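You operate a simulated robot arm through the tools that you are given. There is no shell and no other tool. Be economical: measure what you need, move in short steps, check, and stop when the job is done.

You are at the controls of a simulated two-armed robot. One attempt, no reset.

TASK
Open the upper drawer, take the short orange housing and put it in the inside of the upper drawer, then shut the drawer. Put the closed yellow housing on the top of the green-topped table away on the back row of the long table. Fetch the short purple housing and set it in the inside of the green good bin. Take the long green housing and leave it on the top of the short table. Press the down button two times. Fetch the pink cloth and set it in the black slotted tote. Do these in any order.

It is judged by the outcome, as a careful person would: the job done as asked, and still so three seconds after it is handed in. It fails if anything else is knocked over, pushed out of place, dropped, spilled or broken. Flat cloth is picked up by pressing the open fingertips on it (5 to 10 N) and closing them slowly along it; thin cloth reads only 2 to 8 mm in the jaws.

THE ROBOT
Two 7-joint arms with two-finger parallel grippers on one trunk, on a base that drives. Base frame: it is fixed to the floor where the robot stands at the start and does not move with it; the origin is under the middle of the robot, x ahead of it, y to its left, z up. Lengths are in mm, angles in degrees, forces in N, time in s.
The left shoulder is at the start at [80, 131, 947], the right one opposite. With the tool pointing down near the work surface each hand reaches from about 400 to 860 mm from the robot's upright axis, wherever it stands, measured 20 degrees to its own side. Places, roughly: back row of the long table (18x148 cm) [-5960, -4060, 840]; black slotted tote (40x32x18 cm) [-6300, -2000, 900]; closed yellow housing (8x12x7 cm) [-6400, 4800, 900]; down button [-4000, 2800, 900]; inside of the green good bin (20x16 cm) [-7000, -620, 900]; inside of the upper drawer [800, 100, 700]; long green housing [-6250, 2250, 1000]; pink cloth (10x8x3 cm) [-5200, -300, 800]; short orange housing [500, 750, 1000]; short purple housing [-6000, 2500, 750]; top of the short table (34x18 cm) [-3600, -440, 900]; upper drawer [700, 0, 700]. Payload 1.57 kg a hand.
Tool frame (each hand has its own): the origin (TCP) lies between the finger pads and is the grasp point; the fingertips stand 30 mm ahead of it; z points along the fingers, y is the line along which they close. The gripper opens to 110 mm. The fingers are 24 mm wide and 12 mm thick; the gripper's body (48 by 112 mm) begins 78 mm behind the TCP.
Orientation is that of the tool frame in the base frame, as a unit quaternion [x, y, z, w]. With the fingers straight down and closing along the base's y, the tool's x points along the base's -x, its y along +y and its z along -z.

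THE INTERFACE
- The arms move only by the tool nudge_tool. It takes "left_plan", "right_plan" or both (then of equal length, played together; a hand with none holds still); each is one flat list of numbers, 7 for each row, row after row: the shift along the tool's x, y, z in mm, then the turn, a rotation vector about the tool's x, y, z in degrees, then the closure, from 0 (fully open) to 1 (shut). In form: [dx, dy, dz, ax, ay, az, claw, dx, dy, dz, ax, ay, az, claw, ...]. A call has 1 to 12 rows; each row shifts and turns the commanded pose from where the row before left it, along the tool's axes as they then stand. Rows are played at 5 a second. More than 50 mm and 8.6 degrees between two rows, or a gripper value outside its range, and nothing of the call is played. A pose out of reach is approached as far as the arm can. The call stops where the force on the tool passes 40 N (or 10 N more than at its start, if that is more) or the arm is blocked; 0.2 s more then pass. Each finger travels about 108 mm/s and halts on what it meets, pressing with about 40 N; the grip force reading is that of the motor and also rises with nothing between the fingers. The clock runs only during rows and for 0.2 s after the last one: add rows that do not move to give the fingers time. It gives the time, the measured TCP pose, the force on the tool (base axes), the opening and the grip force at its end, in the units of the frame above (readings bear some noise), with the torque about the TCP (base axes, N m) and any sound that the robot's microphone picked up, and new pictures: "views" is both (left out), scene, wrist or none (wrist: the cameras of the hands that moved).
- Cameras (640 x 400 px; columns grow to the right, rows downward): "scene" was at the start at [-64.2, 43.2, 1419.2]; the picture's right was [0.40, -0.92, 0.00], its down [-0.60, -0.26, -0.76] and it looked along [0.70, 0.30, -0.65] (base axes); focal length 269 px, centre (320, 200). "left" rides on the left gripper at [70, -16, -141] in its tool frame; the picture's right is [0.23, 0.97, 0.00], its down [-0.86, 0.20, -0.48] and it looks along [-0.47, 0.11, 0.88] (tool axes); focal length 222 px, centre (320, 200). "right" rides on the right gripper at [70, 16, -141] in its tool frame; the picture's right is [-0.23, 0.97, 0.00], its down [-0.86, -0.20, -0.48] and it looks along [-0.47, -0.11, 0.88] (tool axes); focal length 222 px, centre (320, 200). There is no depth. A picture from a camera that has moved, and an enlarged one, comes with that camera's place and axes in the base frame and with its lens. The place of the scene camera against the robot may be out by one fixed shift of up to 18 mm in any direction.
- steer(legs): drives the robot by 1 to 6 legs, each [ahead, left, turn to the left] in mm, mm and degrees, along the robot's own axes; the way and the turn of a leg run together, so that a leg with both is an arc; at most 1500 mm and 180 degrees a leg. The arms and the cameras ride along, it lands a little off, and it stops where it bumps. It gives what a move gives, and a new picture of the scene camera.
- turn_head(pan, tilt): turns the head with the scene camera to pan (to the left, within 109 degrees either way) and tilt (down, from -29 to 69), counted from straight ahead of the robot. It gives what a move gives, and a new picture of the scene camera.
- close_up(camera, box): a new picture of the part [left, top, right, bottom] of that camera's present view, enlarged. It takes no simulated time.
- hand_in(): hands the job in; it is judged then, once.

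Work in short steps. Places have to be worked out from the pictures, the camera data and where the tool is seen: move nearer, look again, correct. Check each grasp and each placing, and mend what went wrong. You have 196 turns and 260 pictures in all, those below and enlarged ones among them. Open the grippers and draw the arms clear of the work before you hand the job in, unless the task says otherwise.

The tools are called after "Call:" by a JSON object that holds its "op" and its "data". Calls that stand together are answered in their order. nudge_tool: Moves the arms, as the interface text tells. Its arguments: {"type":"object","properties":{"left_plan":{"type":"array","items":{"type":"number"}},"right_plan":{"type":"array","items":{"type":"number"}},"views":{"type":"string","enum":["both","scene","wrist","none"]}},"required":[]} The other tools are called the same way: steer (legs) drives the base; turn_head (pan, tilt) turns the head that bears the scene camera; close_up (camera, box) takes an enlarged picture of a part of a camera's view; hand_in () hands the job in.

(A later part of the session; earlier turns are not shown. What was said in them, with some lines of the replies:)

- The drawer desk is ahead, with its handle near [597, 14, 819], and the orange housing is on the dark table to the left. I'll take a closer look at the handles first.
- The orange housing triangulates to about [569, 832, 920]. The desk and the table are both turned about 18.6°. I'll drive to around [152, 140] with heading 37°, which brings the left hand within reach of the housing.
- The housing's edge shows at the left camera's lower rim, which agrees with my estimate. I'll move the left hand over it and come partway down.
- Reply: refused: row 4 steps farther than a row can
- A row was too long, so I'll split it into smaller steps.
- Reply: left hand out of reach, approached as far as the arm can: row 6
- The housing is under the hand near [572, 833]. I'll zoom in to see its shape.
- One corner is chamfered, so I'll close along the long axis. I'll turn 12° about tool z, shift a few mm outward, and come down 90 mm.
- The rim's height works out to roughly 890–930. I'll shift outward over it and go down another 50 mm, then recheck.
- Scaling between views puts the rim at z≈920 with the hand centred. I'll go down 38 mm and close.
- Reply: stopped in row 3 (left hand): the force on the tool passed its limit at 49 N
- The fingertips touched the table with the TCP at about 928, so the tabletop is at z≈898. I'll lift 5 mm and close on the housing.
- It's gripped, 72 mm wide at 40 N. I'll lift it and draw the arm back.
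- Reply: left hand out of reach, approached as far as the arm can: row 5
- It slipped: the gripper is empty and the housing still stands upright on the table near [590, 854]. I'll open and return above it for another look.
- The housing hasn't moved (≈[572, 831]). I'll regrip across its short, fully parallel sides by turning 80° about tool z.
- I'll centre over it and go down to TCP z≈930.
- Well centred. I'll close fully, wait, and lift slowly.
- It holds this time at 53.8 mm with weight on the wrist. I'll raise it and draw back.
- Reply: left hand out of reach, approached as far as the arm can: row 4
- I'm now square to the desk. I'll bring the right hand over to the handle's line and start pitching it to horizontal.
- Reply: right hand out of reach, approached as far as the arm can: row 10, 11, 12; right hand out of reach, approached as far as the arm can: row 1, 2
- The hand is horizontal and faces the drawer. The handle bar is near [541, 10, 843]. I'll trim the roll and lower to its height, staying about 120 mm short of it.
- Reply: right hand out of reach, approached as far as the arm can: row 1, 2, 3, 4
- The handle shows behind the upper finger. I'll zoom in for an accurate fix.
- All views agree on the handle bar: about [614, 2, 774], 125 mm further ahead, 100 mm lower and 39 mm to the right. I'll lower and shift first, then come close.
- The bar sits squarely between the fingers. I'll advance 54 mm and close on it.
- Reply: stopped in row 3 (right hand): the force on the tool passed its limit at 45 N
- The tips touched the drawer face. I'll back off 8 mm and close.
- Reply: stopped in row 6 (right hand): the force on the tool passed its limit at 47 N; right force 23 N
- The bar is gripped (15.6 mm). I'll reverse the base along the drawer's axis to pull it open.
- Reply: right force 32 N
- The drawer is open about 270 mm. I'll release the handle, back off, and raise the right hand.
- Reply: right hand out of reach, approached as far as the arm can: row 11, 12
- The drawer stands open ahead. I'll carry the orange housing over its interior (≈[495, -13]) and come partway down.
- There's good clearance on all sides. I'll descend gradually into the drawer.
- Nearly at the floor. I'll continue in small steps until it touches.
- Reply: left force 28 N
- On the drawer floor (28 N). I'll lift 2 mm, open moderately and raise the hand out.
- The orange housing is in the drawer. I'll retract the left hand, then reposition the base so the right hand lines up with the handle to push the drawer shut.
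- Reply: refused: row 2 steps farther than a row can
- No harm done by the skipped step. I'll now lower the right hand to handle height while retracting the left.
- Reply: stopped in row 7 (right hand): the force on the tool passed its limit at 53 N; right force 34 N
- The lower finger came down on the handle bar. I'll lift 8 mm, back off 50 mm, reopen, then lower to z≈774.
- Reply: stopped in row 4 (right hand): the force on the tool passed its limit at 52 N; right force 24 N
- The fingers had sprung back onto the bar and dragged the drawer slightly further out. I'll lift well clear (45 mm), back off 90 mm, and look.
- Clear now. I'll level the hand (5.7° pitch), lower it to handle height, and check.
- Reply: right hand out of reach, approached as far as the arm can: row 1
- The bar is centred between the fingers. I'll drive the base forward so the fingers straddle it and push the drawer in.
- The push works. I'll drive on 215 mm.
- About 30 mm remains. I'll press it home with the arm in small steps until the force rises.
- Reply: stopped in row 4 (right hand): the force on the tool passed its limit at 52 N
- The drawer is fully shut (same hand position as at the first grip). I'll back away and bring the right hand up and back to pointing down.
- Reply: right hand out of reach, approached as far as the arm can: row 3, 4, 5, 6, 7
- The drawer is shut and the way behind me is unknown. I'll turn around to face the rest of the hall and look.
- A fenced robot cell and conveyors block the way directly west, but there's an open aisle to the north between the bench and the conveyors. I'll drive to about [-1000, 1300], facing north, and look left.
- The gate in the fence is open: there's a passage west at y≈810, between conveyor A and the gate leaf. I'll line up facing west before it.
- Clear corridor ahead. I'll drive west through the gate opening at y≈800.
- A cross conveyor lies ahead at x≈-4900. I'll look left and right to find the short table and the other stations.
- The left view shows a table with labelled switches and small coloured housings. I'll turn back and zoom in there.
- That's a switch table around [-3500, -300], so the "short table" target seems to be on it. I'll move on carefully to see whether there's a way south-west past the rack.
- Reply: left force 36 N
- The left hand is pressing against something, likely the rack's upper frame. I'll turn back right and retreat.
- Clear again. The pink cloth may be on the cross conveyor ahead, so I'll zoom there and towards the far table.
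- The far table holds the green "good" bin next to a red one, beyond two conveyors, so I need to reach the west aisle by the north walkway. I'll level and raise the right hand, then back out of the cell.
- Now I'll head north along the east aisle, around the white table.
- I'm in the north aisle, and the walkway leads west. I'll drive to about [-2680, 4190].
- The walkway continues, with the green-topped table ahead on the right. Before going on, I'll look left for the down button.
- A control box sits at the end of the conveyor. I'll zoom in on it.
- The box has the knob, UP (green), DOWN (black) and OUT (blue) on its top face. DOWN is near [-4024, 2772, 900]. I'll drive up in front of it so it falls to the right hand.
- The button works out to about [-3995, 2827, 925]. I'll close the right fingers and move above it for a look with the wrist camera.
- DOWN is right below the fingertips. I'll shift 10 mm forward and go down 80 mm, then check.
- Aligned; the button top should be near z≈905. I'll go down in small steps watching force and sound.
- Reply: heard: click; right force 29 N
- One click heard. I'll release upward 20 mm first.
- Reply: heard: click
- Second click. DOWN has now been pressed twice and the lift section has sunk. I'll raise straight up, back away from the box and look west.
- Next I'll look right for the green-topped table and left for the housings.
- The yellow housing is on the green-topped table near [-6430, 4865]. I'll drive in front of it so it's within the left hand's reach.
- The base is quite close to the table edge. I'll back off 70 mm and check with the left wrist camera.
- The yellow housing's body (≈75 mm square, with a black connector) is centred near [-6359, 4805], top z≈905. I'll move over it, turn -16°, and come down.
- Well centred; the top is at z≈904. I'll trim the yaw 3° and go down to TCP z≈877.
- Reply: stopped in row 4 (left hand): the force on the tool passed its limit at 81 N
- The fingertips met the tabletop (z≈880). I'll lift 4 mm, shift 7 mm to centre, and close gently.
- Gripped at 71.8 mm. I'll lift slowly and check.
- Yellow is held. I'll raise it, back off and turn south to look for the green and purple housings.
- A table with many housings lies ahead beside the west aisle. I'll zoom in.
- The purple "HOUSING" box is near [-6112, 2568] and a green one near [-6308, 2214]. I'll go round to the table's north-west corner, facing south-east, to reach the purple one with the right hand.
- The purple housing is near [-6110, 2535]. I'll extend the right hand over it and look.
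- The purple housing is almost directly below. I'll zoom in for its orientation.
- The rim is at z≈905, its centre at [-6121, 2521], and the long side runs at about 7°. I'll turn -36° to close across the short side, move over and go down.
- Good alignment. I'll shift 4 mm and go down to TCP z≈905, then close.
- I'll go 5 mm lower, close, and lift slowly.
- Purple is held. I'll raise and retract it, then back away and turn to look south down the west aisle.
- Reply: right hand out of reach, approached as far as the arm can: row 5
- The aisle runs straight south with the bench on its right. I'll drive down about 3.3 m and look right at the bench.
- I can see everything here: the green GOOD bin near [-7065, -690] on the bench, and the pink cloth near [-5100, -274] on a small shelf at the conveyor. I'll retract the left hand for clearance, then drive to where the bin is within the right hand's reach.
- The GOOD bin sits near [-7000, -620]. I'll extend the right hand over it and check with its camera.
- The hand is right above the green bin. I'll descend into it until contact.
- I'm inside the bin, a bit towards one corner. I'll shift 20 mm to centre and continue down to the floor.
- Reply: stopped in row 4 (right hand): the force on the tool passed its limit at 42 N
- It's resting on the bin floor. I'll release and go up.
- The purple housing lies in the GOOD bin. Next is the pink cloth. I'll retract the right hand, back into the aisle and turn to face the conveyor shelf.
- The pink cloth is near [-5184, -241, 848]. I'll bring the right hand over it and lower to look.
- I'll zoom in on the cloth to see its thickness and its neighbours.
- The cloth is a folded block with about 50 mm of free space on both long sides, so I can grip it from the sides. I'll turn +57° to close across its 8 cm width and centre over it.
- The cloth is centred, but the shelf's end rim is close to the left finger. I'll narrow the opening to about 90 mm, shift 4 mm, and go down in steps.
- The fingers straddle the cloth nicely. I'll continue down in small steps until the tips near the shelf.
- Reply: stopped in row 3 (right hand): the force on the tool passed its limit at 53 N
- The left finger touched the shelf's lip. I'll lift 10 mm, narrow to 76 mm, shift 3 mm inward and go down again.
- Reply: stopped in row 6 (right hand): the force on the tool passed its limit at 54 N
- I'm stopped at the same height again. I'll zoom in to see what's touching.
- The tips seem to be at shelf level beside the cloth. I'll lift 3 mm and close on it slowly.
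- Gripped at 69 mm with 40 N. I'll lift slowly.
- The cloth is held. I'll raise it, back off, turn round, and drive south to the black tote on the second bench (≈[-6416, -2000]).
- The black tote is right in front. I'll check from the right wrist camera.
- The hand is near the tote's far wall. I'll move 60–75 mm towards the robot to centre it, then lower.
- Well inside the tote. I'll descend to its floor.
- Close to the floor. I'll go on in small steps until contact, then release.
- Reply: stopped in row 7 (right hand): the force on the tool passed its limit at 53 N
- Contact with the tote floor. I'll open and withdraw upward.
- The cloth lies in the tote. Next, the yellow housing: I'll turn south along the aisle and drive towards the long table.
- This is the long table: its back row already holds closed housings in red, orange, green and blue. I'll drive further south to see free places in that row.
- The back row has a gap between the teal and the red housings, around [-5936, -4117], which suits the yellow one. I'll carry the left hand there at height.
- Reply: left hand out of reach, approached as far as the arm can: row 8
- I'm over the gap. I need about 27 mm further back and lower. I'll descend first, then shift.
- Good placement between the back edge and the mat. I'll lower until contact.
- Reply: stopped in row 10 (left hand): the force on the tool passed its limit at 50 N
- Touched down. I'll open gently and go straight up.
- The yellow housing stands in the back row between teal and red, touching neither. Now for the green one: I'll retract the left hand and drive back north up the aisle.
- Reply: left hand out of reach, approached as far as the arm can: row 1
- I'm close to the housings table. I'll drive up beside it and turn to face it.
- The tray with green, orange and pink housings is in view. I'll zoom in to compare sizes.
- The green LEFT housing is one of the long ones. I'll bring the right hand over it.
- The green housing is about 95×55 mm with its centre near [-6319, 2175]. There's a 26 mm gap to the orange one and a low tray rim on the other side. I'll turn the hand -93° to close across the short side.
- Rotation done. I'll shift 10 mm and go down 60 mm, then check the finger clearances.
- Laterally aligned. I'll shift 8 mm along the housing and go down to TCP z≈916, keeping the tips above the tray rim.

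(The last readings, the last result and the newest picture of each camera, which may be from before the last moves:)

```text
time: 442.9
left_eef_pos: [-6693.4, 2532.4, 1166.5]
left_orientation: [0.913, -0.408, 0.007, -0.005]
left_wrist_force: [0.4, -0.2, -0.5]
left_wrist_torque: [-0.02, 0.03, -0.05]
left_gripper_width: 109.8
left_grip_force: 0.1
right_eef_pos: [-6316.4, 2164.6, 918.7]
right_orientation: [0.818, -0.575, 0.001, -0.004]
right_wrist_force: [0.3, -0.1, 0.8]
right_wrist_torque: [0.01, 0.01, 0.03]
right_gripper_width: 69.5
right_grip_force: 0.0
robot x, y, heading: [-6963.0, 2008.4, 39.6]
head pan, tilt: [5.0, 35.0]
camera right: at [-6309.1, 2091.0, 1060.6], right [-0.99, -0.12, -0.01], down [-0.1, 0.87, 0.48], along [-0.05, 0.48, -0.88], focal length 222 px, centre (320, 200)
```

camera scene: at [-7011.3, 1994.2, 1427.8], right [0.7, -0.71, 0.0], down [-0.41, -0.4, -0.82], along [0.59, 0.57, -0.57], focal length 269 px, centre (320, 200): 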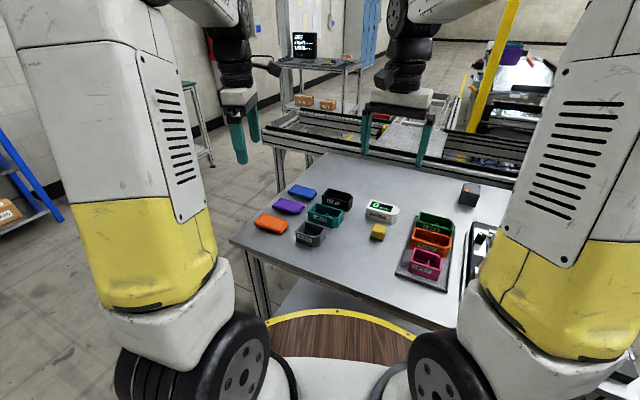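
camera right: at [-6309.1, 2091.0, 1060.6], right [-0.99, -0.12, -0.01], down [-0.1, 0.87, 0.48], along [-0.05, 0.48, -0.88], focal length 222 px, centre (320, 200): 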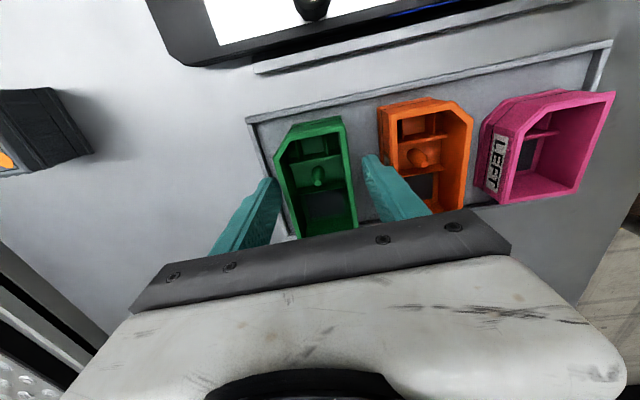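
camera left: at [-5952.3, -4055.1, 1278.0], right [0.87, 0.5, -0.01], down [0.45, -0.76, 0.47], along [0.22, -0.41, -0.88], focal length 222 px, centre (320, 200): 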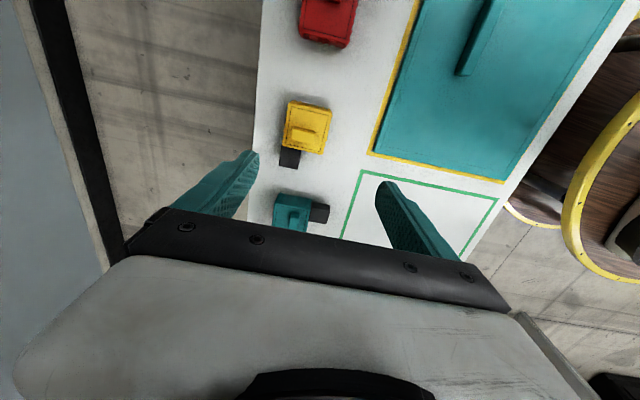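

Both fingers straddle the housing cleanly. I'll go 4 mm lower, close, and lift slowly.

Call:
{"op": "nudge_tool", "data": {"right_plan": [0, 0, 4, 0, 0, 0, 0.37, 0, 0, 0, 0, 0, 0, 0.45, 0, 0, 0, 0, 0, 0, 0.5, 0, 0, 0, 0, 0, 0, 0.6, 0, 0, 0, 0, 0, 0, 1, 0, 0, 0, 0, 0, 0, 1, 0, 0, -6, 0, 0, 0, 1, 0, 0, -8, 0, 0, 0, 1, 0, 0, -15, 0, 0, 0, 1, 0, 0, -25, 0, 0, 0, 1, 0, 0, -30, 0, 0, 0, 1, 0, 0, 0, 0, 0, 0, 1], "views": "wrist"}}

```text
time: 445.5
left_eef_pos: [-6694.1, 2533.8, 1165.7]
left_orientation: [0.913, -0.408, 0.006, -0.005]
left_wrist_force: [-0.5, 0.0, 0.2]
left_wrist_torque: [0.01, 0.01, -0.01]
left_gripper_width: 109.7
left_grip_force: 0.1
right_eef_pos: [-6316.1, 2165.2, 998.5]
right_orientation: [0.818, -0.575, 0.002, -0.004]
right_wrist_force: [0.9, -0.5, -2.3]
right_wrist_torque: [-0.01, -0.02, 0.0]
right_gripper_width: 53.3
right_grip_force: 40.1
robot x, y, heading: [-6962.3, 2014.1, 39.5]
head pan, tilt: [5.0, 35.0]
camera right: at [-6309.3, 2091.8, 1140.2], right [-0.99, -0.12, -0.01], down [-0.11, 0.87, 0.48], along [-0.05, 0.48, -0.88], focal length 222 px, centre (320, 200)
```

right: 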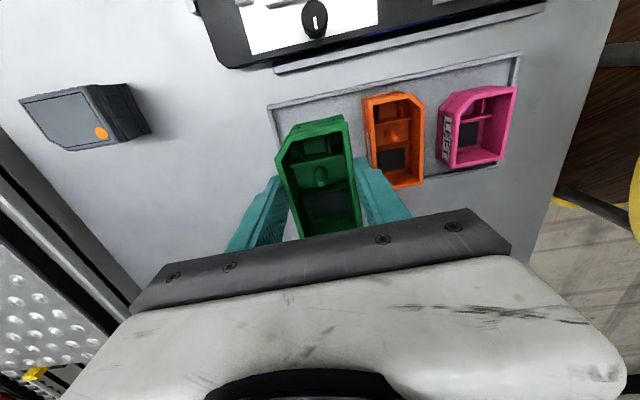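

The green housing is held. I'll raise it and drive the long way back: north walkway, east aisle, then into the cell to the short table.

Call:
{"op": "nudge_tool", "data": {"right_plan": [0, 0, -42, 0, 0, 0, 1, 0, 0, -42, 0, 0, 0, 1, 0, 0, -42, 0, 0, 0, 1, 0, 0, -40, 0, 0, 0, 1, 0, 0, 0, 0, 0, 0, 1], "views": "none"}}

Call:
{"op": "steer", "data": {"legs": [[420, 805, 0], [1337, 129, 0], [0, 0, -45], [1500, 0, 0], [107, 0, 18.4], [1400, 0, 0]]}}

```text
time: 446.7
left_eef_pos: [-6693.9, 2533.2, 1165.2]
left_orientation: [0.913, -0.408, 0.006, -0.004]
left_wrist_force: [0.8, -0.1, 0.1]
left_wrist_torque: [0.0, -0.02, -0.02]
left_gripper_width: 110.2
left_grip_force: 0.0
right_eef_pos: [-6318.1, 2163.8, 1165.3]
right_orientation: [0.819, -0.574, 0.001, -0.005]
right_wrist_force: [0.4, -0.2, -2.0]
right_wrist_torque: [0.0, 0.01, -0.01]
right_gripper_width: 53.5
right_grip_force: 39.7
robot x, y, heading: [-6963.2, 2013.1, 39.3]
head pan, tilt: [5.0, 35.0]
```

```text
time: 474.5
left_eef_pos: [-2797.8, 4537.7, 1165.7]
left_orientation: [0.82, -0.572, 0.008, -0.003]
left_wrist_force: [-0.3, -1.2, -0.3]
left_wrist_torque: [0.01, 0.0, 0.0]
left_gripper_width: 109.9
left_grip_force: 0.1
right_eef_pos: [-2584.1, 4055.7, 1164.6]
right_orientation: [-0.696, 0.718, -0.002, 0.005]
right_wrist_force: [-0.2, 0.1, -0.6]
right_wrist_torque: [0.0, 0.02, -0.01]
right_gripper_width: 53.3
right_grip_force: 40.4
robot x, y, heading: [-3239.4, 4149.9, 18.0]
head pan, tilt: [5.0, 35.0]
camera scene: at [-3293.6, 4151.8, 1427.8], right [0.39, -0.92, 0.0], down [-0.53, -0.22, -0.82], along [0.75, 0.32, -0.57], focal length 269 px, centre (320, 200)
```

scene: 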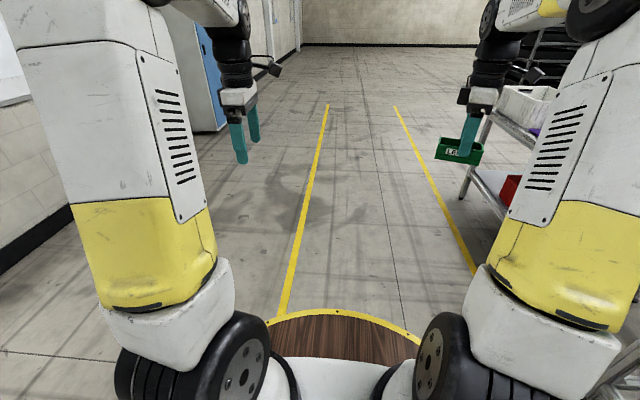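

Everything's still held. I'll continue east along the walkway, then south round the white table.

Call:
{"op": "steer", "data": {"legs": [[0, 0, -12], [1500, 0, 0], [1500, 0, 0], [0, 0, -96], [1300, 0, 0], [900, -800, 0]]}}

```text
time: 505.4
left_eef_pos: [-687.1, 1739.0, 1167.6]
left_orientation: [-0.035, 0.999, -0.007, -0.004]
left_wrist_force: [1.1, 0.0, -1.5]
left_wrist_torque: [0.05, -0.01, -0.01]
left_gripper_width: 110.2
left_grip_force: 0.0
right_eef_pos: [-1208.4, 1668.2, 1164.7]
right_orientation: [0.157, 0.988, -0.004, 0.001]
right_wrist_force: [0.5, -0.8, -0.7]
right_wrist_torque: [0.03, 0.03, 0.0]
right_gripper_width: 53.1
right_grip_force: 39.9
robot x, y, heading: [-934.9, 2271.1, -88.4]
head pan, tilt: [5.0, 35.0]
camera scene: at [-929.3, 2333.5, 1427.8], right [-0.99, -0.12, 0.0], down [-0.07, 0.57, -0.82], along [0.1, -0.81, -0.57], focal length 269 px, centre (320, 200)
```

scene: 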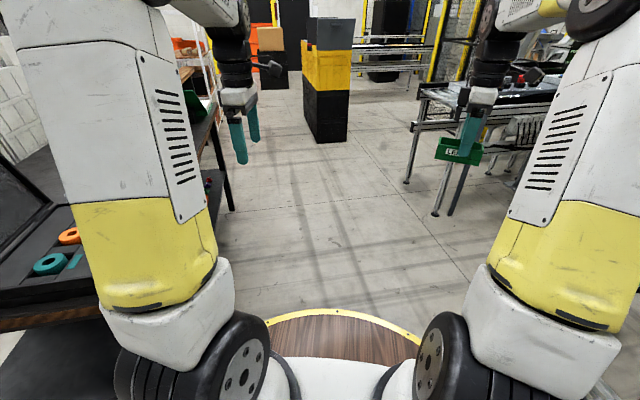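

The route is clear. I'll bring the right hand inward for the narrow gate, then drive south and through the gate westward.

Call:
{"op": "nudge_tool", "data": {"right_plan": [-44, 14, 0, 0, 0, 0, 1, -44, 14, 0, 0, 0, 0, 1, -44, 14, 0, 0, 0, 0, 1], "views": "none"}}

Call:
{"op": "steer", "data": {"legs": [[1470, 0, 0], [0, 0, -91]]}}

```text
time: 506.2
left_eef_pos: [-686.5, 1739.3, 1165.6]
left_orientation: [-0.035, 0.999, -0.007, -0.005]
left_wrist_force: [0.5, -0.1, 1.1]
left_wrist_torque: [0.02, -0.03, 0.0]
left_gripper_width: 109.9
left_grip_force: 0.2
right_eef_pos: [-1068.1, 1667.7, 1167.7]
right_orientation: [0.158, 0.987, -0.005, 0.001]
right_wrist_force: [-0.1, -0.1, -0.8]
right_wrist_torque: [0.0, 0.0, 0.0]
right_gripper_width: 53.1
right_grip_force: 40.1
robot x, y, heading: [-932.8, 2271.7, -88.4]
head pan, tilt: [5.0, 35.0]
```

```text
time: 517.4
left_eef_pos: [-1447.4, 606.9, 1166.5]
left_orientation: [0.702, 0.712, -0.002, -0.008]
left_wrist_force: [-0.3, 0.4, 0.3]
left_wrist_torque: [0.03, 0.0, -0.03]
left_gripper_width: 110.0
left_grip_force: 0.0
right_eef_pos: [-1497.9, 991.2, 1168.3]
right_orientation: [0.826, 0.564, -0.004, -0.002]
right_wrist_force: [0.3, -0.4, -1.3]
right_wrist_torque: [0.04, 0.01, -0.03]
right_gripper_width: 53.3
right_grip_force: 40.4
robot x, y, heading: [-903.5, 821.5, 178.4]
head pan, tilt: [5.0, 35.0]
camera scene: at [-852.8, 823.5, 1427.8], right [-0.06, 1.0, 0.0], down [0.57, 0.03, -0.82], along [-0.82, -0.05, -0.57], focal length 269 px, centre (320, 200)
```

scene: 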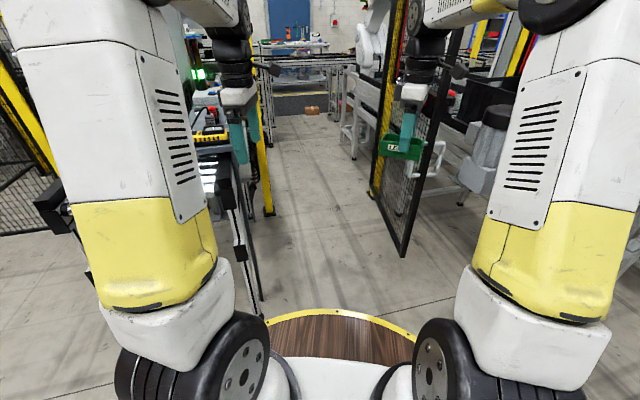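

Correcting heading slightly and driving through the gate, then turning to face the short table.

Call:
{"op": "steer", "data": {"legs": [[0, 0, 2.2], [1450, 20, 0], [900, 20, 0], [0, 0, 109]]}}

```text
time: 533.7
left_eef_pos: [-2811.5, 303.3, 1166.9]
left_orientation: [-0.194, 0.981, -0.008, -0.003]
left_wrist_force: [0.0, -0.8, -0.2]
left_wrist_torque: [0.02, -0.02, 0.0]
left_gripper_width: 109.9
left_grip_force: 0.1
right_eef_pos: [-3150.3, 114.8, 1168.1]
right_orientation: [-0.004, 1.0, -0.005, 0.002]
right_wrist_force: [0.5, 0.1, -1.9]
right_wrist_torque: [0.0, 0.01, -0.03]
right_gripper_width: 53.3
right_grip_force: 39.3
robot x, y, heading: [-3214.8, 730.9, -69.8]
head pan, tilt: [5.0, 35.0]
camera scene: at [-3227.1, 791.1, 1427.8], right [-0.91, -0.42, 0.0], down [-0.24, 0.52, -0.82], along [0.35, -0.74, -0.57], focal length 269 px, centre (320, 200)
```

scene: 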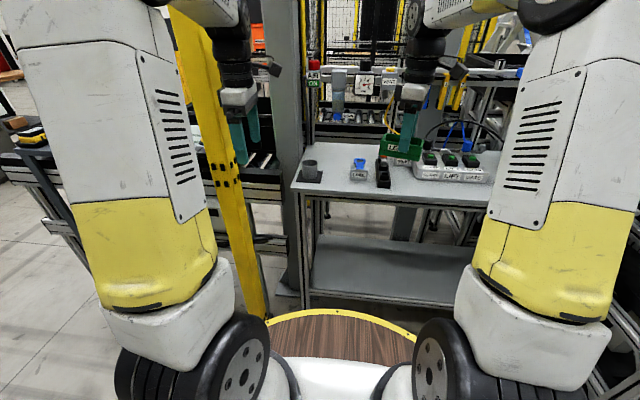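

The short table is ahead. I'll shift right to its western half and look.

Call:
{"op": "steer", "data": {"legs": [[220, -450, -1]]}}

Call:
{"op": "turn_head", "data": {"pan": -5, "tilt": 42}}

```text
time: 536.7
left_eef_pos: [-3190.0, -60.6, 1165.5]
left_orientation: [-0.186, 0.983, -0.007, -0.003]
left_wrist_force: [0.1, 0.0, -0.2]
left_wrist_torque: [0.01, -0.01, 0.01]
left_gripper_width: 110.0
left_grip_force: 0.1
right_eef_pos: [-3533.4, -241.2, 1167.8]
right_orientation: [0.008, 1.0, -0.004, 0.002]
right_wrist_force: [0.2, -0.6, -2.0]
right_wrist_torque: [-0.03, 0.04, 0.0]
right_gripper_width: 53.3
right_grip_force: 39.9
robot x, y, heading: [-3581.7, 372.7, -71.0]
head pan, tilt: [5.0, 35.0]
camera scene: at [-3594.8, 435.9, 1427.8], right [-0.91, -0.4, 0.0], down [-0.23, 0.52, -0.82], along [0.33, -0.75, -0.57], focal length 269 px, centre (320, 200)
```

scene: 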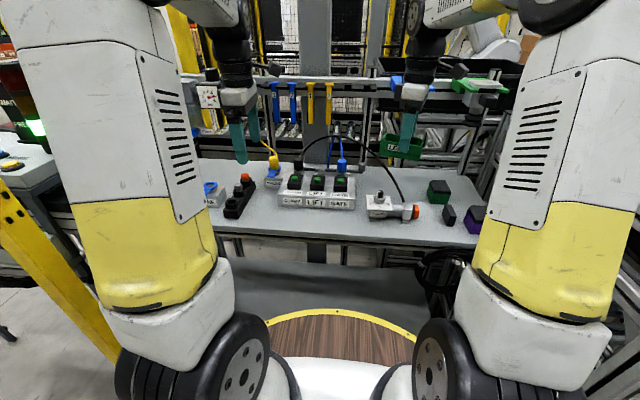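

```text
time: 537.4
left_eef_pos: [-3190.1, -61.5, 1166.5]
left_orientation: [-0.185, 0.983, -0.007, -0.003]
left_wrist_force: [-0.6, -0.4, -0.3]
left_wrist_torque: [0.02, 0.0, -0.01]
left_gripper_width: 110.1
left_grip_force: 0.0
right_eef_pos: [-3532.2, -243.0, 1168.1]
right_orientation: [0.007, 1.0, -0.004, 0.002]
right_wrist_force: [0.4, 0.4, -1.7]
right_wrist_torque: [-0.03, 0.03, -0.02]
right_gripper_width: 53.1
right_grip_force: 40.2
robot x, y, heading: [-3582.3, 374.2, -71.1]
head pan, tilt: [-5.0, 42.0]
camera scene: at [-3610.4, 435.2, 1417.4], right [-0.97, -0.24, 0.0], down [-0.16, 0.65, -0.74], along [0.18, -0.72, -0.67], focal length 269 px, centre (320, 200)
```

scene: 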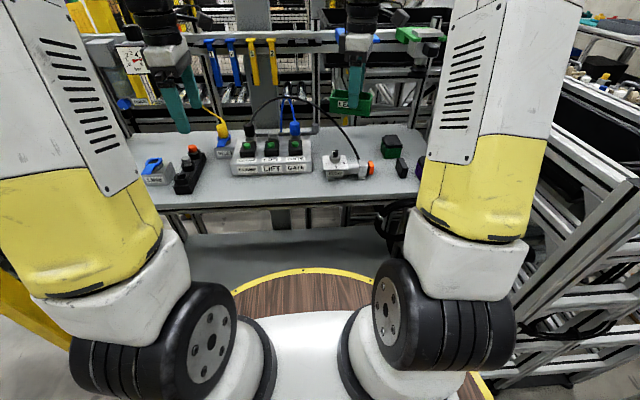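

I'll take a wrist view over the table's right part to find a free place for the green housing.

Call:
{"op": "nudge_tool", "data": {"right_plan": [0, 0, 0, 0, 0, 0, 1], "views": "wrist"}}

Call:
{"op": "close_up", "data": {"camera": "scene", "box": [220, 100, 440, 220]}}

```text
time: 537.8
left_eef_pos: [-3189.8, -61.5, 1165.6]
left_orientation: [-0.184, 0.983, -0.007, -0.003]
left_wrist_force: [0.7, -0.1, -0.1]
left_wrist_torque: [-0.01, -0.02, -0.03]
left_gripper_width: 109.7
left_grip_force: 0.0
right_eef_pos: [-3533.4, -242.7, 1167.7]
right_orientation: [0.007, 1.0, -0.004, 0.002]
right_wrist_force: [-0.4, -0.8, -0.2]
right_wrist_torque: [0.0, 0.0, -0.01]
right_gripper_width: 53.2
right_grip_force: 40.1
robot x, y, heading: [-3584.8, 372.7, -71.2]
head pan, tilt: [-5.0, 42.0]
camera right: at [-3603.3, -225.5, 1310.3], right [0.24, 0.97, -0.01], down [0.85, -0.21, 0.48], along [0.47, -0.12, -0.88], focal length 222 px, centre (320, 200)
```

right: 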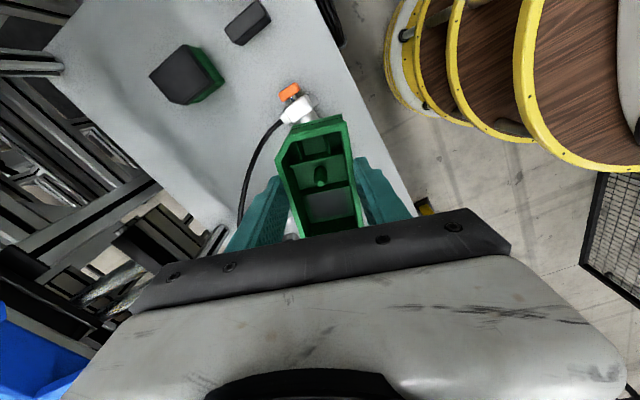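

```text
2.91 times, centred on (330, 160) of scene
camera zoom: at [-3610.5, 435.2, 1417.3], right [-0.97, -0.24, 0.0], down [-0.16, 0.65, -0.74], along [0.18, -0.72, -0.67], focal length 782 px, centre (291, 316)
```

zoom: 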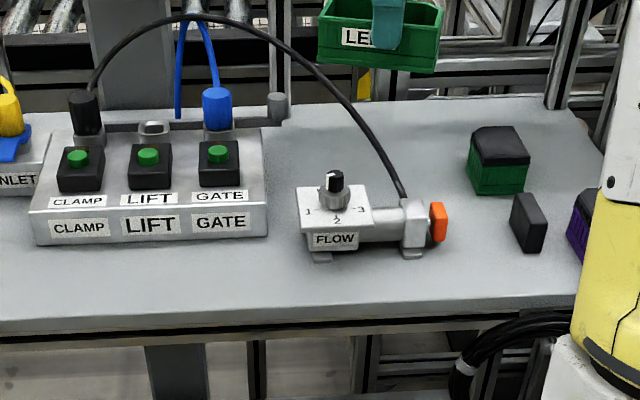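

The free patch is between the green block, the FLOW valve and the back edge, around [-3525, -455], with a cable arching nearby at about y=-330. I'll drive forward 110 mm so the spot is comfortably in reach.

Call:
{"op": "steer", "data": {"legs": [[110, 0, 0]]}}

Call:
{"op": "nudge_tool", "data": {"right_plan": [10, -36, 0, 0, 0, 0, 1, 10, -36, 0, 0, 0, 0, 1, 10, -36, 0, 0, 0, 0, 1, 0, 0, 0, 0, 0, 0, 1], "views": "both"}}

```text
time: 538.9
left_eef_pos: [-3166.2, -138.3, 1165.3]
left_orientation: [-0.183, 0.983, -0.008, -0.003]
left_wrist_force: [0.4, -0.6, -0.6]
left_wrist_torque: [0.02, 0.0, 0.01]
left_gripper_width: 110.2
left_grip_force: 0.1
right_eef_pos: [-3510.6, -312.3, 1168.1]
right_orientation: [0.008, 1.0, 0.006, -0.002]
right_wrist_force: [-3.2, 7.0, 1.5]
right_wrist_torque: [-0.76, -0.27, 0.04]
right_gripper_width: 53.2
right_grip_force: 40.1
robot x, y, heading: [-3555.1, 296.7, -71.0]
head pan, tilt: [-5.0, 42.0]
stopped in leg 1: the force on the tool passed its limit at 106 N (the readings are from after the stop); the commanded pose is now the measured one
camera scene: at [-3584.3, 358.9, 1417.3], right [-0.97, -0.24, 0.0], down [-0.16, 0.65, -0.74], along [0.18, -0.72, -0.67], focal length 269 px, centre (320, 200)
```

scene: 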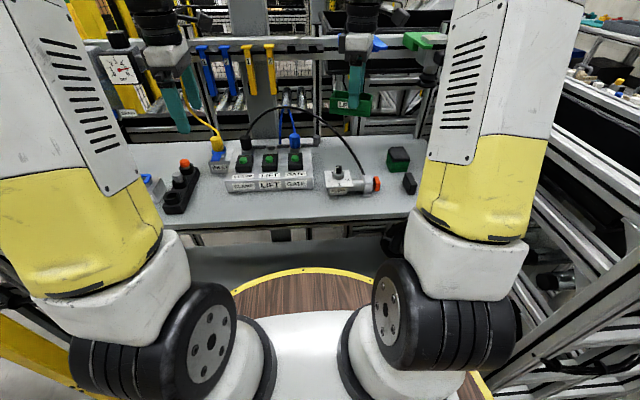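

```text
time: 539.2
left_eef_pos: [-3166.4, -138.2, 1165.1]
left_orientation: [-0.184, 0.983, -0.008, -0.002]
left_wrist_force: [-0.5, 0.2, -0.1]
left_wrist_torque: [0.0, 0.01, -0.03]
left_gripper_width: 110.2
left_grip_force: 0.0
right_eef_pos: [-3511.3, -311.3, 1169.3]
right_orientation: [0.003, 1.0, 0.012, -0.003]
right_wrist_force: [-5.4, 19.2, 5.3]
right_wrist_torque: [-1.85, -0.68, 0.11]
right_gripper_width: 53.2
right_grip_force: 39.6
robot x, y, heading: [-3554.8, 299.9, -71.7]
head pan, tilt: [-5.0, 42.0]
stopped in row 1 (right hand): the force on the tool passed its limit at 73 N (the readings are from after the stop); the commanded pose is now the measured one
camera scene: at [-3584.7, 360.1, 1417.3], right [-0.97, -0.24, 0.0], down [-0.16, 0.65, -0.74], along [0.18, -0.72, -0.67], focal length 269 px, centre (320, 200)
camera right: at [-3579.8, -299.8, 1313.1], right [0.23, 0.97, 0.02], down [0.86, -0.22, 0.47], along [0.46, -0.09, -0.88], focal length 222 px, centre (320, 200)
```

scene: 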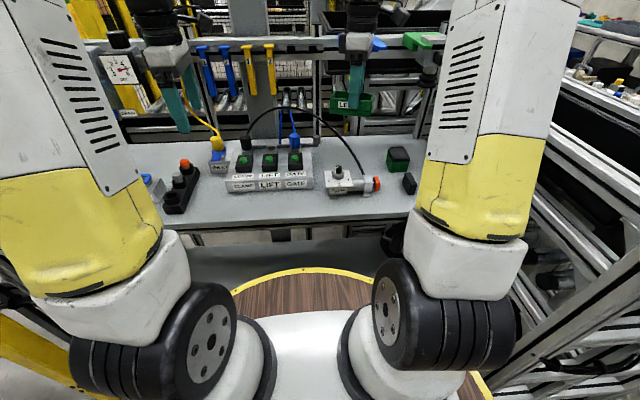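
right: 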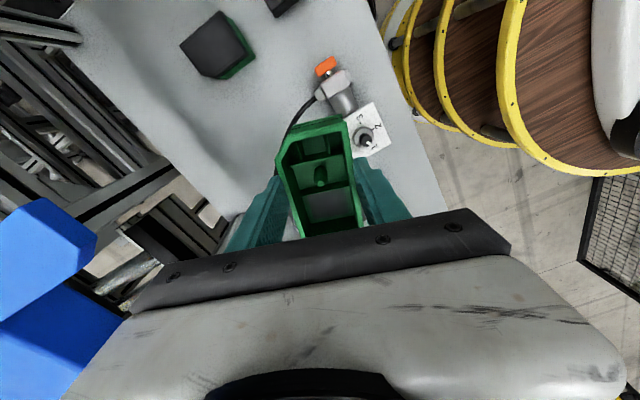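

The gripper's body hit the tool rail that hangs over the table's rear half (blue tool at z≈1260). I'll pull the hand straight back north 60 mm and check that the rail's tools are unharmed.

Call:
{"op": "nudge_tool", "data": {"right_plan": [0, 30, 0, 0, 0, 0, 1, 0, 40, 0, 0, 0, 0, 1, 0, 0, 0, 0, 0, 0, 1], "views": "none"}}

Call:
{"op": "close_up", "data": {"camera": "scene", "box": [180, 20, 460, 210]}}

```text
time: 540.0
left_eef_pos: [-3165.8, -140.2, 1165.6]
left_orientation: [-0.183, 0.983, -0.006, -0.003]
left_wrist_force: [-0.3, -0.3, 0.6]
left_wrist_torque: [0.0, -0.01, -0.03]
left_gripper_width: 110.1
left_grip_force: 0.2
right_eef_pos: [-3511.3, -243.7, 1171.8]
right_orientation: [0.003, 1.0, 0.013, -0.004]
right_wrist_force: [-0.6, 0.4, -1.0]
right_wrist_torque: [0.02, 0.03, 0.03]
right_gripper_width: 53.0
right_grip_force: 39.6
robot x, y, heading: [-3552.8, 296.9, -71.3]
head pan, tilt: [-5.0, 42.0]
```

```text
2.11 times, centred on (320, 115) of scene
camera zoom: at [-3584.2, 358.5, 1417.3], right [-0.97, -0.24, 0.0], down [-0.16, 0.65, -0.74], along [0.18, -0.72, -0.67], focal length 566 px, centre (320, 379)
```

zoom: 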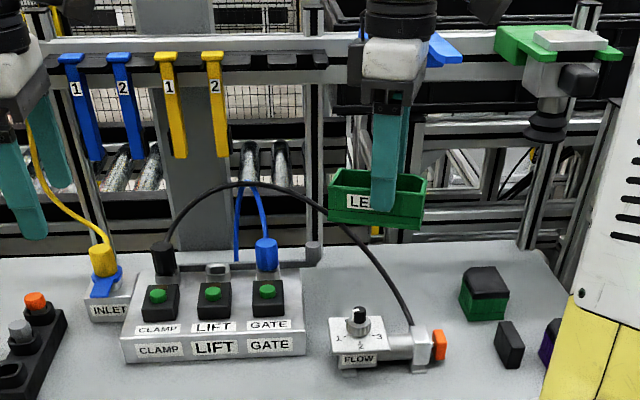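

The rail and its tools look undisturbed. I'll tilt the hand 30° back towards me so it can reach beneath the rail's front, come down to z≈1090 and advance to y≈-340, then check.

Call:
{"op": "nudge_tool", "data": {"right_plan": [0, 0, 0, 7.5, 0, 0, 1, 0, 0, 0, 7.5, 0, 0, 1, 0, 0, 0, 7.5, 0, 0, 1, 0, 0, 0, 7.5, 0, 0, 1, 20, 18, 31, 0, 0, 0, 1, 20, 18, 31, 0, 0, 0, 1, 0, -26, 19, 0, 0, 0, 1, 0, -26, 19, 0, 0, 0, 1, 0, 0, 0, 0, 0, 0, 1], "views": "both"}}

```text
time: 542.0
left_eef_pos: [-3165.6, -140.3, 1164.6]
left_orientation: [-0.183, 0.983, -0.007, -0.004]
left_wrist_force: [0.2, 0.4, 0.4]
left_wrist_torque: [0.0, 0.02, 0.02]
left_gripper_width: 110.2
left_grip_force: 0.1
right_eef_pos: [-3553.0, -305.3, 1087.1]
right_orientation: [0.002, 0.969, -0.246, -0.004]
right_wrist_force: [-0.4, 0.1, -0.7]
right_wrist_torque: [0.01, 0.04, -0.03]
right_gripper_width: 53.2
right_grip_force: 40.2
robot x, y, heading: [-3556.2, 297.1, -71.4]
head pan, tilt: [-5.0, 42.0]
camera scene: at [-3584.2, 358.5, 1417.3], right [-0.97, -0.24, 0.0], down [-0.16, 0.65, -0.74], along [0.18, -0.72, -0.67], focal length 269 px, centre (320, 200)
camera right: at [-3621.3, -225.1, 1205.2], right [0.23, 0.85, -0.47], down [0.86, 0.05, 0.51], along [0.46, -0.52, -0.72], focal length 222 px, centre (320, 200)
```

scene: 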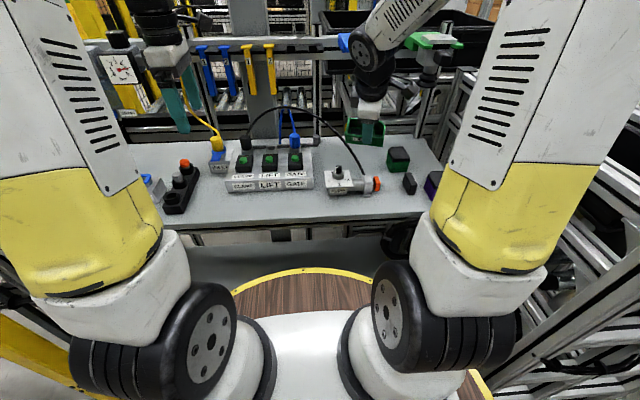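
right: 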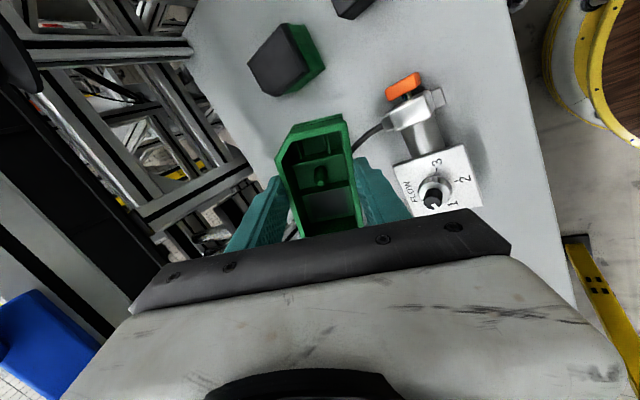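

The clearances look right. I'll follow a diagonal path down beneath the rail in small steps.

Call:
{"op": "nudge_tool", "data": {"right_plan": [0, -20, 15, 0, 0, 0, 1, 0, -20, 15, 0, 0, 0, 1, 0, -6, 37, 0, 0, 0, 1, 0, 1.5, 27.5, 0, 0, 0, 1, 0, 1.5, 27.5, 0, 0, 0, 1, 0, 0, 0, 0, 0, 0, 1], "views": "wrist"}}

```text
time: 543.4
left_eef_pos: [-3165.0, -138.8, 1164.9]
left_orientation: [-0.183, 0.983, -0.006, -0.003]
left_wrist_force: [-0.5, 0.1, -0.7]
left_wrist_torque: [0.01, 0.01, -0.01]
left_gripper_width: 110.2
left_grip_force: 0.1
right_eef_pos: [-3552.8, -401.6, 1004.8]
right_orientation: [0.003, 0.969, -0.248, -0.004]
right_wrist_force: [0.9, 0.5, -1.8]
right_wrist_torque: [0.02, 0.01, -0.02]
right_gripper_width: 53.3
right_grip_force: 39.9
robot x, y, heading: [-3555.4, 295.8, -71.2]
head pan, tilt: [-5.0, 42.0]
camera right: at [-3621.8, -321.2, 1122.9], right [0.23, 0.85, -0.47], down [0.86, 0.05, 0.51], along [0.46, -0.52, -0.72], focal length 222 px, centre (320, 200)
```

right: 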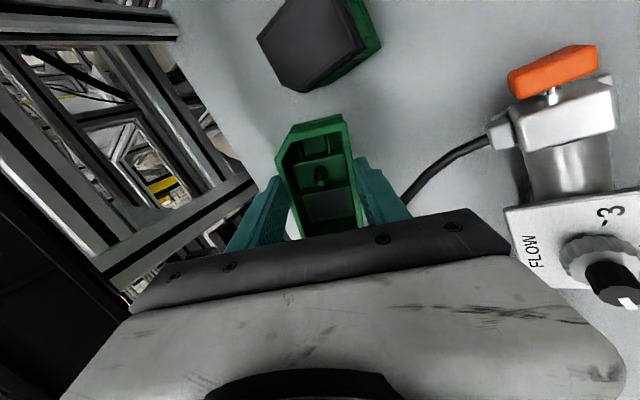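

Clear so far. I'll shift 6 mm west (away from the cable) and continue down in smaller steps.

Call:
{"op": "nudge_tool", "data": {"right_plan": [6, -2, 20, 0, 0, 0, 1, 0, -2, 20, 0, 0, 0, 1, 0, -2, 19, 0, 0, 0, 1, 0, 2, 4, 0, 0, 0, 1, 0, 2, 4, 0, 0, 0, 1, 0, 0, 0, 0, 0, 0, 1], "views": "wrist"}}

```text
time: 544.5
left_eef_pos: [-3165.4, -138.7, 1165.5]
left_orientation: [-0.183, 0.983, -0.006, -0.003]
left_wrist_force: [0.2, 0.0, 0.5]
left_wrist_torque: [0.02, 0.04, 0.03]
left_gripper_width: 110.1
left_grip_force: 0.1
right_eef_pos: [-3560.2, -439.7, 956.8]
right_orientation: [0.002, 0.967, -0.255, -0.002]
right_wrist_force: [0.5, -1.8, 6.8]
right_wrist_torque: [-0.09, 0.18, 0.01]
right_gripper_width: 53.4
right_grip_force: 40.3
robot x, y, heading: [-3555.9, 301.9, -71.4]
head pan, tilt: [-5.0, 42.0]
stopped in row 5 (right hand): the force on the tool passed its limit at 42 N (the readings are from after the stop); the commanded pose is now the measured one
camera right: at [-3629.2, -357.2, 1073.4], right [0.23, 0.85, -0.48], down [0.86, 0.06, 0.51], along [0.46, -0.53, -0.71], focal length 222 px, centre (320, 200)
```

right: 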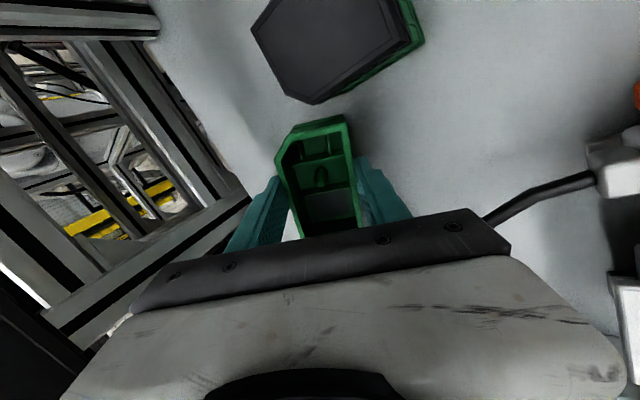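

The housing's lower edge touches the table (z≈905). I'll open gradually so it settles flat between the fingers.

Call:
{"op": "nudge_tool", "data": {"right_plan": [0, 0, 0, 0, 0, 0, 0.5, 0, 0, 0, 0, 0, 0, 0.48, 0, 0, 0, 0, 0, 0, 0.45, 0, 0, 0, 0, 0, 0, 0.42, 0, 0, 0, 0, 0, 0, 0.39, 0, 0, 0, 0, 0, 0, 0.36, 0, 0, 0, 0, 0, 0, 0.36], "views": "wrist"}}

```text
time: 546.0
left_eef_pos: [-3164.9, -138.6, 1164.2]
left_orientation: [-0.183, 0.983, -0.007, -0.003]
left_wrist_force: [-0.3, 0.0, -0.5]
left_wrist_torque: [0.02, -0.01, 0.0]
left_gripper_width: 109.9
left_grip_force: 0.0
right_eef_pos: [-3560.2, -439.5, 955.4]
right_orientation: [0.003, 0.968, -0.253, -0.002]
right_wrist_force: [-0.6, -0.1, 0.0]
right_wrist_torque: [-0.04, 0.01, 0.0]
right_gripper_width: 70.4
right_grip_force: 0.1
robot x, y, heading: [-3558.1, 297.4, -71.1]
head pan, tilt: [-5.0, 42.0]
camera right: at [-3629.3, -356.7, 1072.5], right [0.23, 0.85, -0.48], down [0.86, 0.05, 0.51], along [0.46, -0.53, -0.71], focal length 222 px, centre (320, 200)
```

right: 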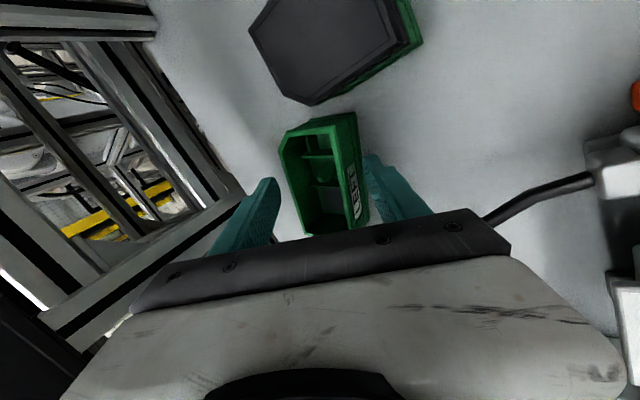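

It settled flat on the table. I'll withdraw: first straight up, then up and back along the hand's axis.

Call:
{"op": "nudge_tool", "data": {"right_plan": [0, -7, -13, 0, 0, 0, 0.36, 0, -2, -16, 0, 0, 0, 0.36, 0, -1, -33, 0, 0, 0, 0.36, 0, 0, -40, 0, 0, 0, 0.36, 0, 0, -45, 0, 0, 0, 0.36, 0, 0, -45, 0, 0, 0, 0.2, 0, 0, 0, 0, 0, 0, 0.2], "views": "both"}}

```text
time: 547.6
left_eef_pos: [-3164.8, -139.7, 1165.1]
left_orientation: [-0.183, 0.983, -0.007, -0.003]
left_wrist_force: [1.5, -0.7, -0.4]
left_wrist_torque: [0.04, -0.03, 0.02]
left_gripper_width: 110.1
left_grip_force: 0.0
right_eef_pos: [-3557.1, -350.3, 1128.6]
right_orientation: [0.003, 0.967, -0.253, -0.003]
right_wrist_force: [0.0, 0.2, 0.3]
right_wrist_torque: [0.02, 0.0, -0.03]
right_gripper_width: 88.0
right_grip_force: 0.0
robot x, y, heading: [-3556.7, 298.5, -71.7]
head pan, tilt: [-5.0, 42.0]
camera scene: at [-3584.2, 358.7, 1417.3], right [-0.97, -0.24, 0.0], down [-0.16, 0.65, -0.74], along [0.18, -0.72, -0.67], focal length 269 px, centre (320, 200)
camera right: at [-3626.7, -268.3, 1245.2], right [0.23, 0.85, -0.48], down [0.86, 0.05, 0.51], along [0.46, -0.53, -0.71], focal length 222 px, centre (320, 200)
```

scene: 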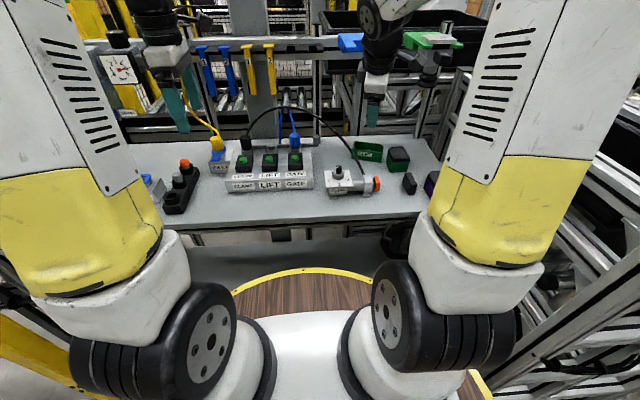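
right: 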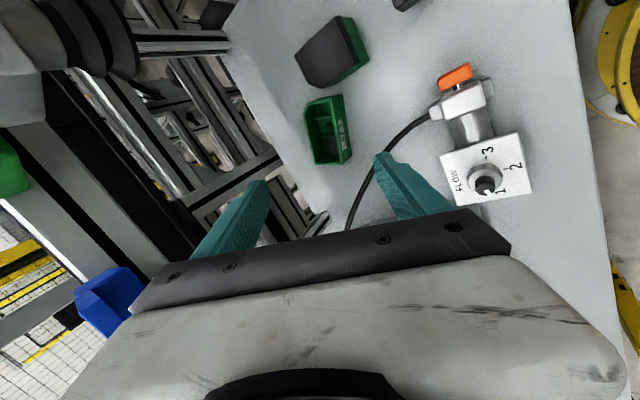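

The green housing sits on the table. I'll pull the hand back north, back the base off, and zoom to confirm it's upright.

Call:
{"op": "nudge_tool", "data": {"right_plan": [0, 40, 20, 0, 0, 0, 0.1, 0, 40, 20, 0, 0, 0, 0, 0, 40, -10, 0, 0, 0, 0], "views": "none"}}

Call:
{"op": "close_up", "data": {"camera": "scene", "box": [300, 100, 460, 220]}}

```text
time: 548.5
left_eef_pos: [-3163.9, -138.5, 1165.3]
left_orientation: [-0.183, 0.983, -0.007, -0.003]
left_wrist_force: [0.5, -0.6, 0.2]
left_wrist_torque: [0.04, 0.01, -0.01]
left_gripper_width: 109.9
left_grip_force: 0.1
right_eef_pos: [-3562.2, -260.0, 1041.3]
right_orientation: [0.002, 0.967, -0.253, -0.003]
right_wrist_force: [-0.1, -0.4, -0.9]
right_wrist_torque: [0.01, 0.02, -0.03]
right_gripper_width: 109.7
right_grip_force: 0.1
robot x, y, heading: [-3558.3, 297.4, -71.4]
head pan, tilt: [-5.0, 42.0]
```

```text
3.33 times, centred on (380, 160) of scene
camera zoom: at [-3584.2, 358.3, 1417.3], right [-0.97, -0.24, 0.0], down [-0.16, 0.65, -0.74], along [0.18, -0.72, -0.67], focal length 896 px, centre (120, 333)
```

zoom: 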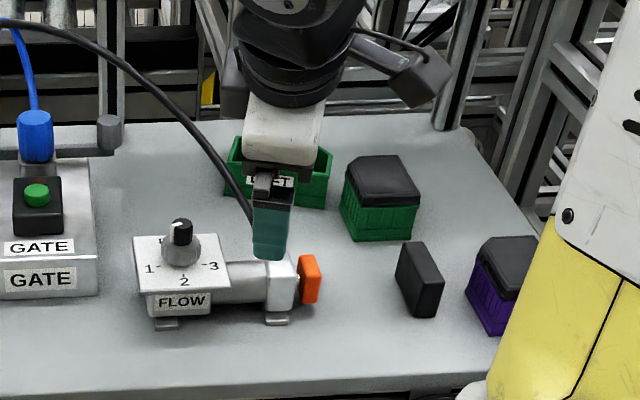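

The housing is upright on the table with its label facing me. I'll raise the hand straight up and back the base away from the work.

Call:
{"op": "nudge_tool", "data": {"right_plan": [0, -19, -35, 0, 0, 0, 0, 0, -19, -35, 0, 0, 0, 0, 0, -10, -19, 0, 0, 0, 0, 0, 0, 0, 0, 0, 0, 0], "views": "none"}}

Call:
{"op": "steer", "data": {"legs": [[-330, 0, 0]]}}

Call:
{"op": "close_up", "data": {"camera": "scene", "box": [180, 60, 500, 250]}}

```text
time: 549.5
left_eef_pos: [-3166.4, -139.0, 1165.6]
left_orientation: [-0.183, 0.983, -0.006, -0.003]
left_wrist_force: [-0.7, 0.5, 0.6]
left_wrist_torque: [-0.04, -0.01, 0.02]
left_gripper_width: 110.2
left_grip_force: 0.0
right_eef_pos: [-3560.5, -263.8, 1148.4]
right_orientation: [0.003, 0.967, -0.253, -0.003]
right_wrist_force: [-0.6, -0.6, 0.5]
right_wrist_torque: [0.01, 0.0, -0.04]
right_gripper_width: 109.8
right_grip_force: 0.0
robot x, y, heading: [-3556.9, 296.6, -71.3]
head pan, tilt: [-5.0, 42.0]
```

```text
time: 551.6
left_eef_pos: [-3273.3, 171.8, 1165.4]
left_orientation: [-0.178, 0.984, -0.006, -0.004]
left_wrist_force: [0.0, -0.1, -1.0]
left_wrist_torque: [-0.01, 0.01, -0.01]
left_gripper_width: 110.1
left_grip_force: 0.1
right_eef_pos: [-3670.8, 48.9, 1145.8]
right_orientation: [0.008, 0.967, -0.253, -0.004]
right_wrist_force: [-0.1, -0.9, 0.5]
right_wrist_torque: [-0.03, -0.01, 0.0]
right_gripper_width: 109.9
right_grip_force: 0.1
robot x, y, heading: [-3659.0, 610.8, -71.8]
head pan, tilt: [-5.0, 42.0]
camera scene: at [-3688.7, 673.1, 1417.3], right [-0.97, -0.23, 0.0], down [-0.15, 0.65, -0.74], along [0.17, -0.72, -0.67], focal length 269 px, centre (320, 200)
```

scene: 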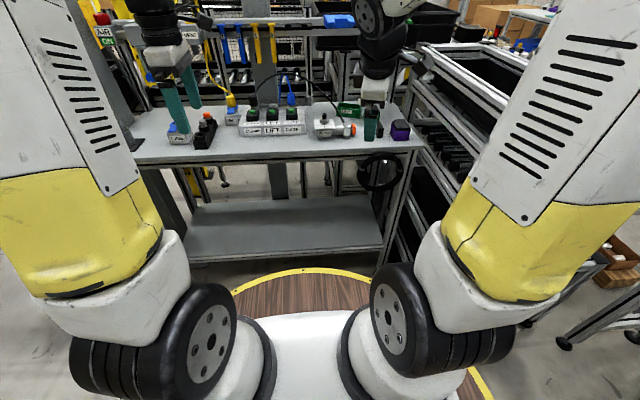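

```text
2.00 times, centred on (340, 155) of scene
camera zoom: at [-3688.7, 673.1, 1417.3], right [-0.97, -0.23, 0.0], down [-0.15, 0.65, -0.74], along [0.17, -0.72, -0.67], focal length 538 px, centre (280, 290)
```

zoom: 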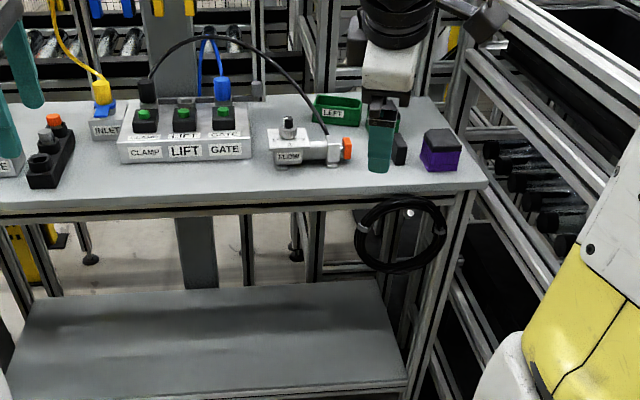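

The green housing stands on the short table, nothing else there looks disturbed, both grippers are open and the arms are clear. I'm handing in.

Call:
{"op": "hand_in", "data": {}}

```text
The job is handed in.
```

I handed the job in with all six tasks done, but on the way my right hand or arm bumped two things.

- **Orange housing:** it is in the upper drawer, and the drawer is shut.
- **Yellow housing:** it is in the back row of the long table, between the teal and red ones.
- **Purple housing:** it is in the green good bin.
- **Green housing:** it is on the short table, upright, towards the back beside the small green block. I set it down tilted about 30° and let it settle flat, because an overhead tool rail blocked a straight approach.
- **Down button:** I pressed it twice and heard a click each time.
- **Pink cloth:** it is in the black slotted tote.

**Bumps:**
- **Rack by the short table:** the left hand pressed against it with about 35 N. I backed off at once, but didn't check it closely.
- **Tool rail over the short table:** the right gripper hit it, most likely at the blue tool, with up to 106 N. In a zoomed picture afterwards the rail and tools looked undisturbed, though the gripper hid part of the blue tool.
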